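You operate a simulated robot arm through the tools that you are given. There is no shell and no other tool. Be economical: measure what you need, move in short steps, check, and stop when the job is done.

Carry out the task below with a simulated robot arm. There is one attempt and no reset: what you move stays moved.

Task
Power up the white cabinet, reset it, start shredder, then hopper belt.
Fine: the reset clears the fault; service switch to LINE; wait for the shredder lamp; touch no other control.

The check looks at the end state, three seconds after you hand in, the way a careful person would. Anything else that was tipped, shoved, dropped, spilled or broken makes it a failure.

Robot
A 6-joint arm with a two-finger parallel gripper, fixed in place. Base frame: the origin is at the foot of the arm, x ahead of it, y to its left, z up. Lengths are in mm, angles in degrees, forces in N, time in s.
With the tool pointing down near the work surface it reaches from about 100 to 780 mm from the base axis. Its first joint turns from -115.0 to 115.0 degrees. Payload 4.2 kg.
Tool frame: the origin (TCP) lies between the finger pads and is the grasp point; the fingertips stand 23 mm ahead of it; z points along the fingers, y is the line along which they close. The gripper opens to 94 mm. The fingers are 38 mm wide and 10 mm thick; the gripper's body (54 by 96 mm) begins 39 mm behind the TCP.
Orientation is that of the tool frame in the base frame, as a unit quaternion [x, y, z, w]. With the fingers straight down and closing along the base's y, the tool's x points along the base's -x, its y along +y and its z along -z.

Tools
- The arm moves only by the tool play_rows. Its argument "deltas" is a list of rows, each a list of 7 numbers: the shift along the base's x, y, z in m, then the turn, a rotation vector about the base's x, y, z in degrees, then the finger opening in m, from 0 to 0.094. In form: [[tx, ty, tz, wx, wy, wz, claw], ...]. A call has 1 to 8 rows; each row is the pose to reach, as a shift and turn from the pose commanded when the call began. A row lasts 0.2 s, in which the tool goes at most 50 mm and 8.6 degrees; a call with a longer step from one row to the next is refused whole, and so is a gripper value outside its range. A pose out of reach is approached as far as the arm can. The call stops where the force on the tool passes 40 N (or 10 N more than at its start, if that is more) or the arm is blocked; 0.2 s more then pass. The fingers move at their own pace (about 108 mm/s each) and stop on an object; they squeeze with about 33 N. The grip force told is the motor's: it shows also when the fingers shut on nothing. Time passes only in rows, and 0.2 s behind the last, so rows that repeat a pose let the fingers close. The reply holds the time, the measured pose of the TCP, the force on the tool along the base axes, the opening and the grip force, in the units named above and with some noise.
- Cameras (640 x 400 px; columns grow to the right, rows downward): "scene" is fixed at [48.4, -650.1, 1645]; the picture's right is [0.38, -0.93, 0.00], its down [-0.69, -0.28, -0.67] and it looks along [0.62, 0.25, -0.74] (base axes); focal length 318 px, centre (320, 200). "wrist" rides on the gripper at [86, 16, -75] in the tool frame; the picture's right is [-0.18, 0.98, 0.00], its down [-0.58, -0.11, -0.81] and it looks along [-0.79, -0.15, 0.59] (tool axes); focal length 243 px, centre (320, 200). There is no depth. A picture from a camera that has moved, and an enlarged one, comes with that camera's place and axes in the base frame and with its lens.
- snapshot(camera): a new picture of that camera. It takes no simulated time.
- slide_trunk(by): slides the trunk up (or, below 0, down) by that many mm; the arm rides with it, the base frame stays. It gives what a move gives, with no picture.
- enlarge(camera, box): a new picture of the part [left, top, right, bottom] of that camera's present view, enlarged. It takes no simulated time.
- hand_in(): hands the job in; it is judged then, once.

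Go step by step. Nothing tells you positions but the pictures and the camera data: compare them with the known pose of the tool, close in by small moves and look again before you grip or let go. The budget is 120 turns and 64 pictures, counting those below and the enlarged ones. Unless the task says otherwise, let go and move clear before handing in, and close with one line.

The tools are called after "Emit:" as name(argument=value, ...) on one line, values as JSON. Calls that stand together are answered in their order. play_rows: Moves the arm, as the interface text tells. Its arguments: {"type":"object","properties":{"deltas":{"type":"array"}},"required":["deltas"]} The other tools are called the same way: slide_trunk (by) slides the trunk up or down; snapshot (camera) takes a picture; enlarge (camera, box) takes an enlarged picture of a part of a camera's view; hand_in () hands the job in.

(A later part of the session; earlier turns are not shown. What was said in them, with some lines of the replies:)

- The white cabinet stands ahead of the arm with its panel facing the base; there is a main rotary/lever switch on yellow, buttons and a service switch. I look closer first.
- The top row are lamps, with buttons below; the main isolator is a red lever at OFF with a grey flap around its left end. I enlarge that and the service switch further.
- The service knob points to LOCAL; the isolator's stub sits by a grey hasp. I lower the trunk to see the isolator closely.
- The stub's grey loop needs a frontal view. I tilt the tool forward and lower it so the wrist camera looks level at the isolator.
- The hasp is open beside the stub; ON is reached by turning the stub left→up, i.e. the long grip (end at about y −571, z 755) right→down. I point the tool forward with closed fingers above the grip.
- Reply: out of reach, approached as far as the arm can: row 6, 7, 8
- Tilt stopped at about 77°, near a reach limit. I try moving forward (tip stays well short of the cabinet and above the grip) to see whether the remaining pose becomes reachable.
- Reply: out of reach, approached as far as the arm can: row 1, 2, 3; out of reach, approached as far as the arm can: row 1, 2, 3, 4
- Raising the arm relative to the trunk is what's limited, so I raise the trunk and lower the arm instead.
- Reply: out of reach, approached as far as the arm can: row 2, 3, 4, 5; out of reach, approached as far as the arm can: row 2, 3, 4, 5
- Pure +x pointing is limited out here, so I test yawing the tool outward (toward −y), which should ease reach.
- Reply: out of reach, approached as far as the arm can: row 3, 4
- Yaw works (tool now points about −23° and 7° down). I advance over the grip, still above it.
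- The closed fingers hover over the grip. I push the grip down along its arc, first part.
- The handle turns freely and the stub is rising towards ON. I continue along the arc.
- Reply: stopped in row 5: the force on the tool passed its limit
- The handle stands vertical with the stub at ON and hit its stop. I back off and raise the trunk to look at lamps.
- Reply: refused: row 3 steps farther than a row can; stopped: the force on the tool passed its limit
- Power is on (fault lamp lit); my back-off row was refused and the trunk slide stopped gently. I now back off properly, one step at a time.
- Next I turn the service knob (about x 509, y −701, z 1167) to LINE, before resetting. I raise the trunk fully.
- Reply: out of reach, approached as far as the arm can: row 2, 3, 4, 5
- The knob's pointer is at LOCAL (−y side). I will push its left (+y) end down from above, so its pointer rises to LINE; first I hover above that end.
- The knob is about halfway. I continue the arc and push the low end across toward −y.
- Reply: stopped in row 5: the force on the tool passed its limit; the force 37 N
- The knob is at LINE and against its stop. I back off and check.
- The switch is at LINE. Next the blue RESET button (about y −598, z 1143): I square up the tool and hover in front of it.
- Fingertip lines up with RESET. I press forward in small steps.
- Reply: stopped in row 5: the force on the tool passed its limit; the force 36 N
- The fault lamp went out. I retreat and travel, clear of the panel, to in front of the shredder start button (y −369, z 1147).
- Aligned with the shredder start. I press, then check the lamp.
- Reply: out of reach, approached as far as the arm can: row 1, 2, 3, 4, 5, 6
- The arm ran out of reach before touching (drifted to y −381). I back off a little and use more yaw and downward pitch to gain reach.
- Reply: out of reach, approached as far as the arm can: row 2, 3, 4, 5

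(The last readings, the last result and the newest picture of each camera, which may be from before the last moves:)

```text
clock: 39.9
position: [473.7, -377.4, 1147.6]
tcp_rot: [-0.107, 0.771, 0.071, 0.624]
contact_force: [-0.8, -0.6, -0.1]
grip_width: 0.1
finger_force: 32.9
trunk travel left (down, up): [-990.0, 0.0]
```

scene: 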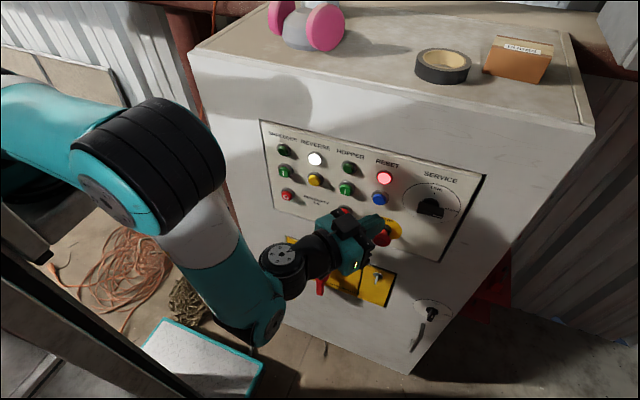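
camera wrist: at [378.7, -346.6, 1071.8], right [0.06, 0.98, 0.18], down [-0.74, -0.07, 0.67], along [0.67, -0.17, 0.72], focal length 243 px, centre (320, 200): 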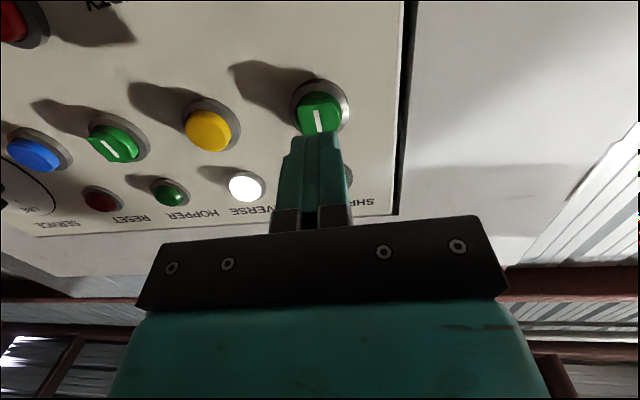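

Positive yaw restored reach. I centre the leading corner on the button and press.

Emit:
play_rows(deltas=[[0.005, 0.007, -0.009, 0, 0, 0, 0], [0.012, 0.007, -0.009, 0, 0, 0, 0], [0.018, 0.007, -0.009, 0, 0, 0, 0], [0.023, 0.007, -0.009, 0, 0, 0, 0], [0.028, 0.007, -0.009, 0, 0, 0, 0], [0.032, 0.007, -0.009, 0, 0, 0, 0]])

Emit:
enlarge(camera="scene", box=[220, 110, 476, 270])

```text
clock: 41.0
position: [496.6, -369.7, 1139.4]
tcp_rot: [-0.105, 0.772, 0.07, 0.623]
contact_force: [-42.9, -4.2, 2.9]
grip_width: 0.0
finger_force: 32.8
trunk travel left (down, up): [-990.0, 0.0]
stopped in row 5: the force on the tool passed its limit (the readings are from after the stop); the commanded pose is now the measured one
```

```text
2.50 times, centred on (348, 190) of scene
camera zoom: at [48.4, -650.1, 1645.0], right [0.38, -0.93, 0.0], down [-0.69, -0.28, -0.67], along [0.62, 0.25, -0.74], focal length 795 px, centre (250, 225)
```

zoom: 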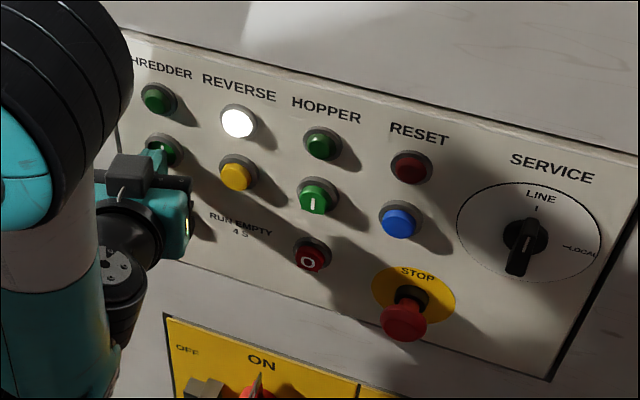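

The button was pressed; the lamp isn't lit yet. I release it and wait a moment.

Emit:
play_rows(deltas=[[-0.02, -0.002, 0, 0, 0, 0, 0], [-0.045, -0.004, 0, 0, 0, 0, 0], [-0.045, -0.004, 0, 0, 0, 0, 0], [-0.045, -0.004, 0, 0, 0, 0, 0], [-0.045, -0.004, 0, 0, 0, 0, 0], [-0.045, -0.004, 0, 0, 0, 0, 0], [-0.045, -0.004, 0, 0, 0, 0, 0], [-0.045, -0.004, 0, 0, 0, 0, 0]])

Emit:
enlarge(camera="scene", box=[240, 120, 400, 220])

```text
clock: 42.8
position: [456.0, -372.3, 1137.4]
tcp_rot: [-0.107, 0.771, 0.071, 0.623]
contact_force: [0.0, 0.0, -0.3]
grip_width: 0.0
finger_force: 33.1
trunk travel left (down, up): [-990.0, 0.0]
```

```text
4.00 times, centred on (320, 170) of scene
camera zoom: at [48.4, -650.1, 1645.0], right [0.38, -0.93, 0.0], down [-0.69, -0.28, -0.67], along [0.62, 0.25, -0.74], focal length 1271 px, centre (320, 320)
```

zoom: 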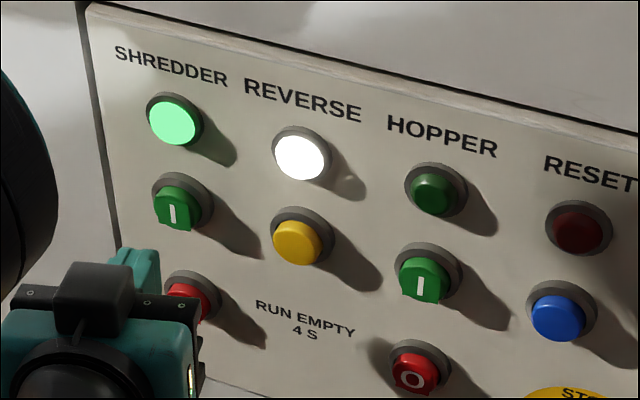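

The shredder lamp is lit. The panel says to run empty 4 s, so I move to the hopper start slowly and wait.

Emit:
play_rows(deltas=[[0, -0.03, 0.003, 0, 0, -3, 0], [0, -0.06, 0.006, 0, 0, -6, 0], [0, -0.09, 0.009, 0, 0, -9, 0], [0, -0.12, 0.009, 0, 0, -12, 0], [0, -0.15, 0.009, 0, 0, -15, 0], [0, -0.152, 0.009, 0, 0, -15, 0], [0, -0.152, 0.009, 0, 0, -15, 0], [0, -0.152, 0.009, 0, 0, -15, 0]])

Emit:
enlarge(camera="scene", box=[280, 130, 440, 230])

Emit:
snapshot(camera="wrist")

```text
clock: 44.6
position: [453.6, -525.2, 1146.7]
tcp_rot: [-0.005, 0.779, -0.011, 0.627]
contact_force: [-0.2, 1.3, -1.0]
grip_width: 0.2
finger_force: 32.9
trunk travel left (down, up): [-990.0, 0.0]
```

```text
4.00 times, centred on (360, 180) of scene
camera zoom: at [48.4, -650.1, 1645.0], right [0.38, -0.93, 0.0], down [-0.69, -0.28, -0.67], along [0.62, 0.25, -0.74], focal length 1271 px, centre (160, 280)
```

zoom: 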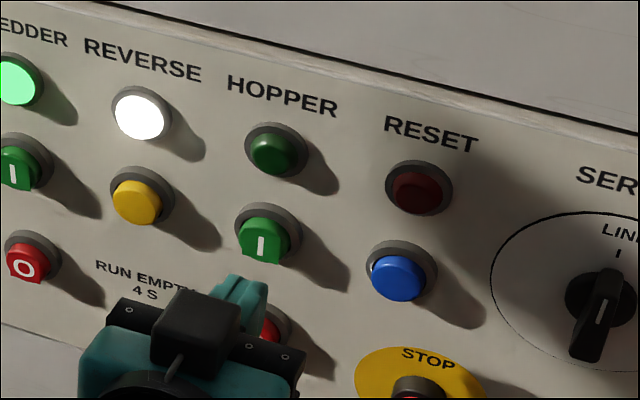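

```text
19 pictures are left
camera wrist: at [363.2, -510.4, 1078.9], right [0.05, 0.99, 0.16], down [-0.66, -0.09, 0.74], along [0.75, -0.14, 0.65], focal length 243 px, centre (320, 200)
```

wrist: 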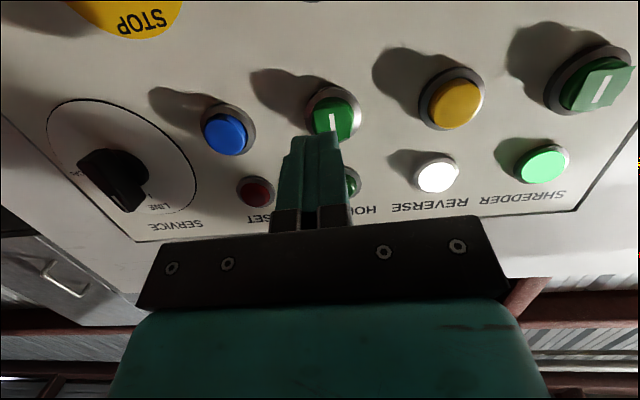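

Well aligned; I shift 2 mm toward +y and wait out the run-empty time.

Emit:
play_rows(deltas=[[0.01, 0.002, 0, 0, 0, 0, 0], [0.01, 0.002, 0, 0, 0, 0, 0], [0.01, 0.002, 0, 0, 0, 0, 0], [0.01, 0.002, 0, 0, 0, 0, 0], [0.01, 0.002, 0, 0, 0, 0, 0], [0.01, 0.002, 0, 0, 0, 0, 0], [0.01, 0.002, 0, 0, 0, 0, 0], [0.01, 0.002, 0, 0, 0, 0, 0]])

Emit:
play_rows(deltas=[[0, 0, 0, 0, 0, 0, 0], [0, 0, 0, 0, 0, 0, 0], [0, 0, 0, 0, 0, 0, 0], [0, 0, 0, 0, 0, 0, 0], [0, 0, 0, 0, 0, 0, 0], [0, 0, 0, 0, 0, 0, 0], [0, 0, 0, 0, 0, 0, 0], [0, 0, 0, 0, 0, 0, 0]])

Emit:
snapshot(camera="scene")

```text
clock: 46.4
position: [462.7, -524.0, 1149.1]
tcp_rot: [-0.005, 0.779, -0.012, 0.627]
contact_force: [0.3, -0.6, 0.3]
grip_width: 0.0
finger_force: 33.2
trunk travel left (down, up): [-990.0, 0.0]
```

```text
clock: 48.2
position: [463.6, -523.7, 1147.7]
tcp_rot: [-0.004, 0.779, -0.012, 0.627]
contact_force: [-0.1, 0.1, 0.0]
grip_width: 0.0
finger_force: 32.9
trunk travel left (down, up): [-990.0, 0.0]
```

```text
18 pictures are left
```

scene: 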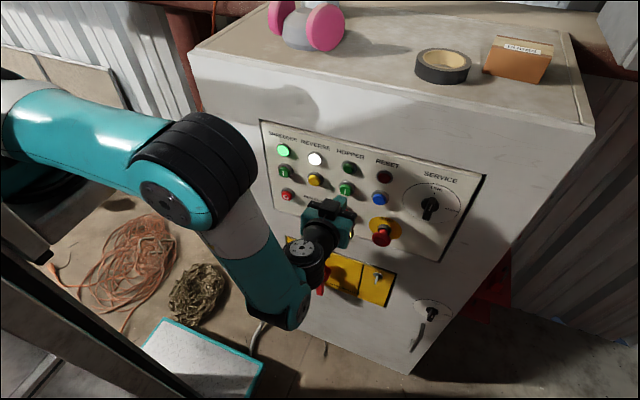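

Shredder still running after more than 5 s. I press the hopper start.

Emit:
play_rows(deltas=[[0.012, 0, -0.004, 0, 0, 0, 0], [0.02, 0, -0.004, 0, 0, 0, 0], [0.026, 0, -0.004, 0, 0, 0, 0], [0.031, 0, -0.004, 0, 0, 0, 0], [0.036, 0, -0.004, 0, 0, 0, 0], [0.041, 0, -0.004, 0, 0, 0, 0]])

```text
clock: 49.5
position: [495.6, -523.6, 1143.4]
tcp_rot: [-0.002, 0.78, -0.013, 0.626]
contact_force: [-39.3, 4.5, 4.6]
grip_width: 0.0
finger_force: 32.8
trunk travel left (down, up): [-990.0, 0.0]
stopped in row 6: the force on the tool passed its limit (the readings are from after the stop); the commanded pose is now the measured one
```

Pressed firmly to its stop. I retreat clear and check the lamps.

Emit:
play_rows(deltas=[[-0.025, 0, 0, 0, 0, 0, 0], [-0.06, 0, 0, 0, 0, 0, 0], [-0.1, 0, 0, 0, 0, 0, 0], [-0.13, 0, 0, 0, 0, 0, 0], [-0.13, 0, 0, 0, 0, 0, 0], [-0.13, 0, 0, 0, 0, 0, 0], [-0.13, 0, 0, 0, 0, 0, 0], [-0.13, 0, 0, 0, 0, 0, 0]])

Emit:
snapshot(camera="scene")

Emit:
enlarge(camera="scene", box=[250, 110, 490, 260])

```text
clock: 51.3
position: [368.9, -521.5, 1146.1]
tcp_rot: [-0.005, 0.78, -0.01, 0.626]
contact_force: [0.2, 0.0, -0.5]
grip_width: 0.2
finger_force: 33.0
trunk travel left (down, up): [-990.0, 0.0]
```

```text
17 pictures are left
```

scene: 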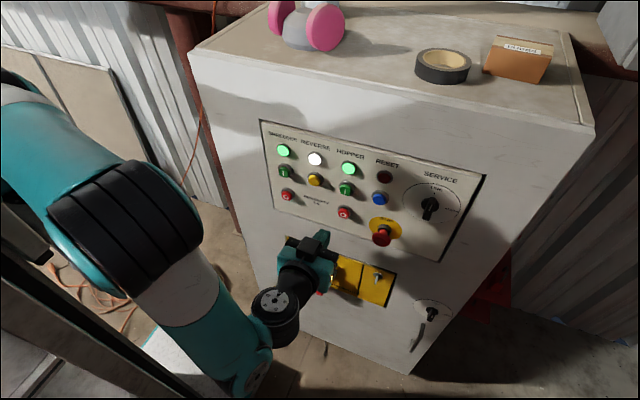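

```text
2.67 times, centred on (370, 185) of scene
camera zoom: at [48.4, -650.1, 1645.0], right [0.38, -0.93, 0.0], down [-0.69, -0.28, -0.67], along [0.62, 0.25, -0.74], focal length 848 px, centre (187, 240)
```

zoom: 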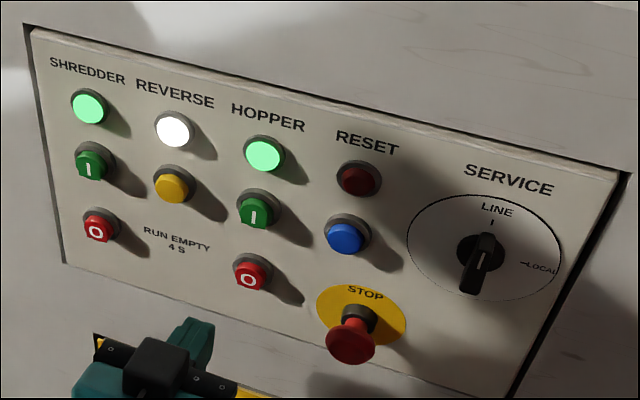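

Both shredder and hopper lamps are lit, the fault is off and the switch is at LINE. One short wait to confirm it holds.

Emit:
play_rows(deltas=[[-0.02, 0, 0, 0, 0, 0, 0], [-0.02, 0, 0, 0, 0, 0, 0], [-0.02, 0, 0, 0, 0, 0, 0], [-0.02, 0, 0, 0, 0, 0, 0], [-0.02, 0, 0, 0, 0, 0, 0], [-0.02, 0, 0, 0, 0, 0, 0], [-0.02, 0, 0, 0, 0, 0, 0], [-0.02, 0, 0, 0, 0, 0, 0]])

Emit:
snapshot(camera="scene")

```text
clock: 53.1
position: [349.4, -521.5, 1144.8]
tcp_rot: [-0.003, 0.78, -0.012, 0.625]
contact_force: [-0.4, -0.6, 0.4]
grip_width: 0.0
finger_force: 32.6
trunk travel left (down, up): [-990.0, 0.0]
```

```text
15 pictures are left
```

scene: 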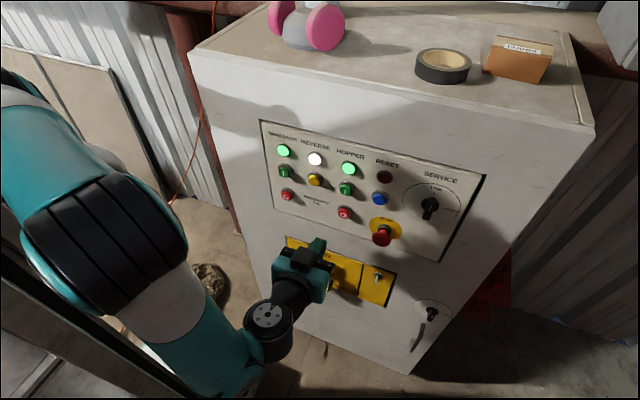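

The lamps hold steady and the arm is clear of the cabinet, so I hand in.

Emit:
hand_in()

```text
The job is handed in.
```

The cabinet is powered and reset with the fault lamp out, and the service switch is on LINE. The shredder was started first, then the hopper belt once the shredder lamp was lit and had run more than 4 s; both lamps were still on at hand-in.
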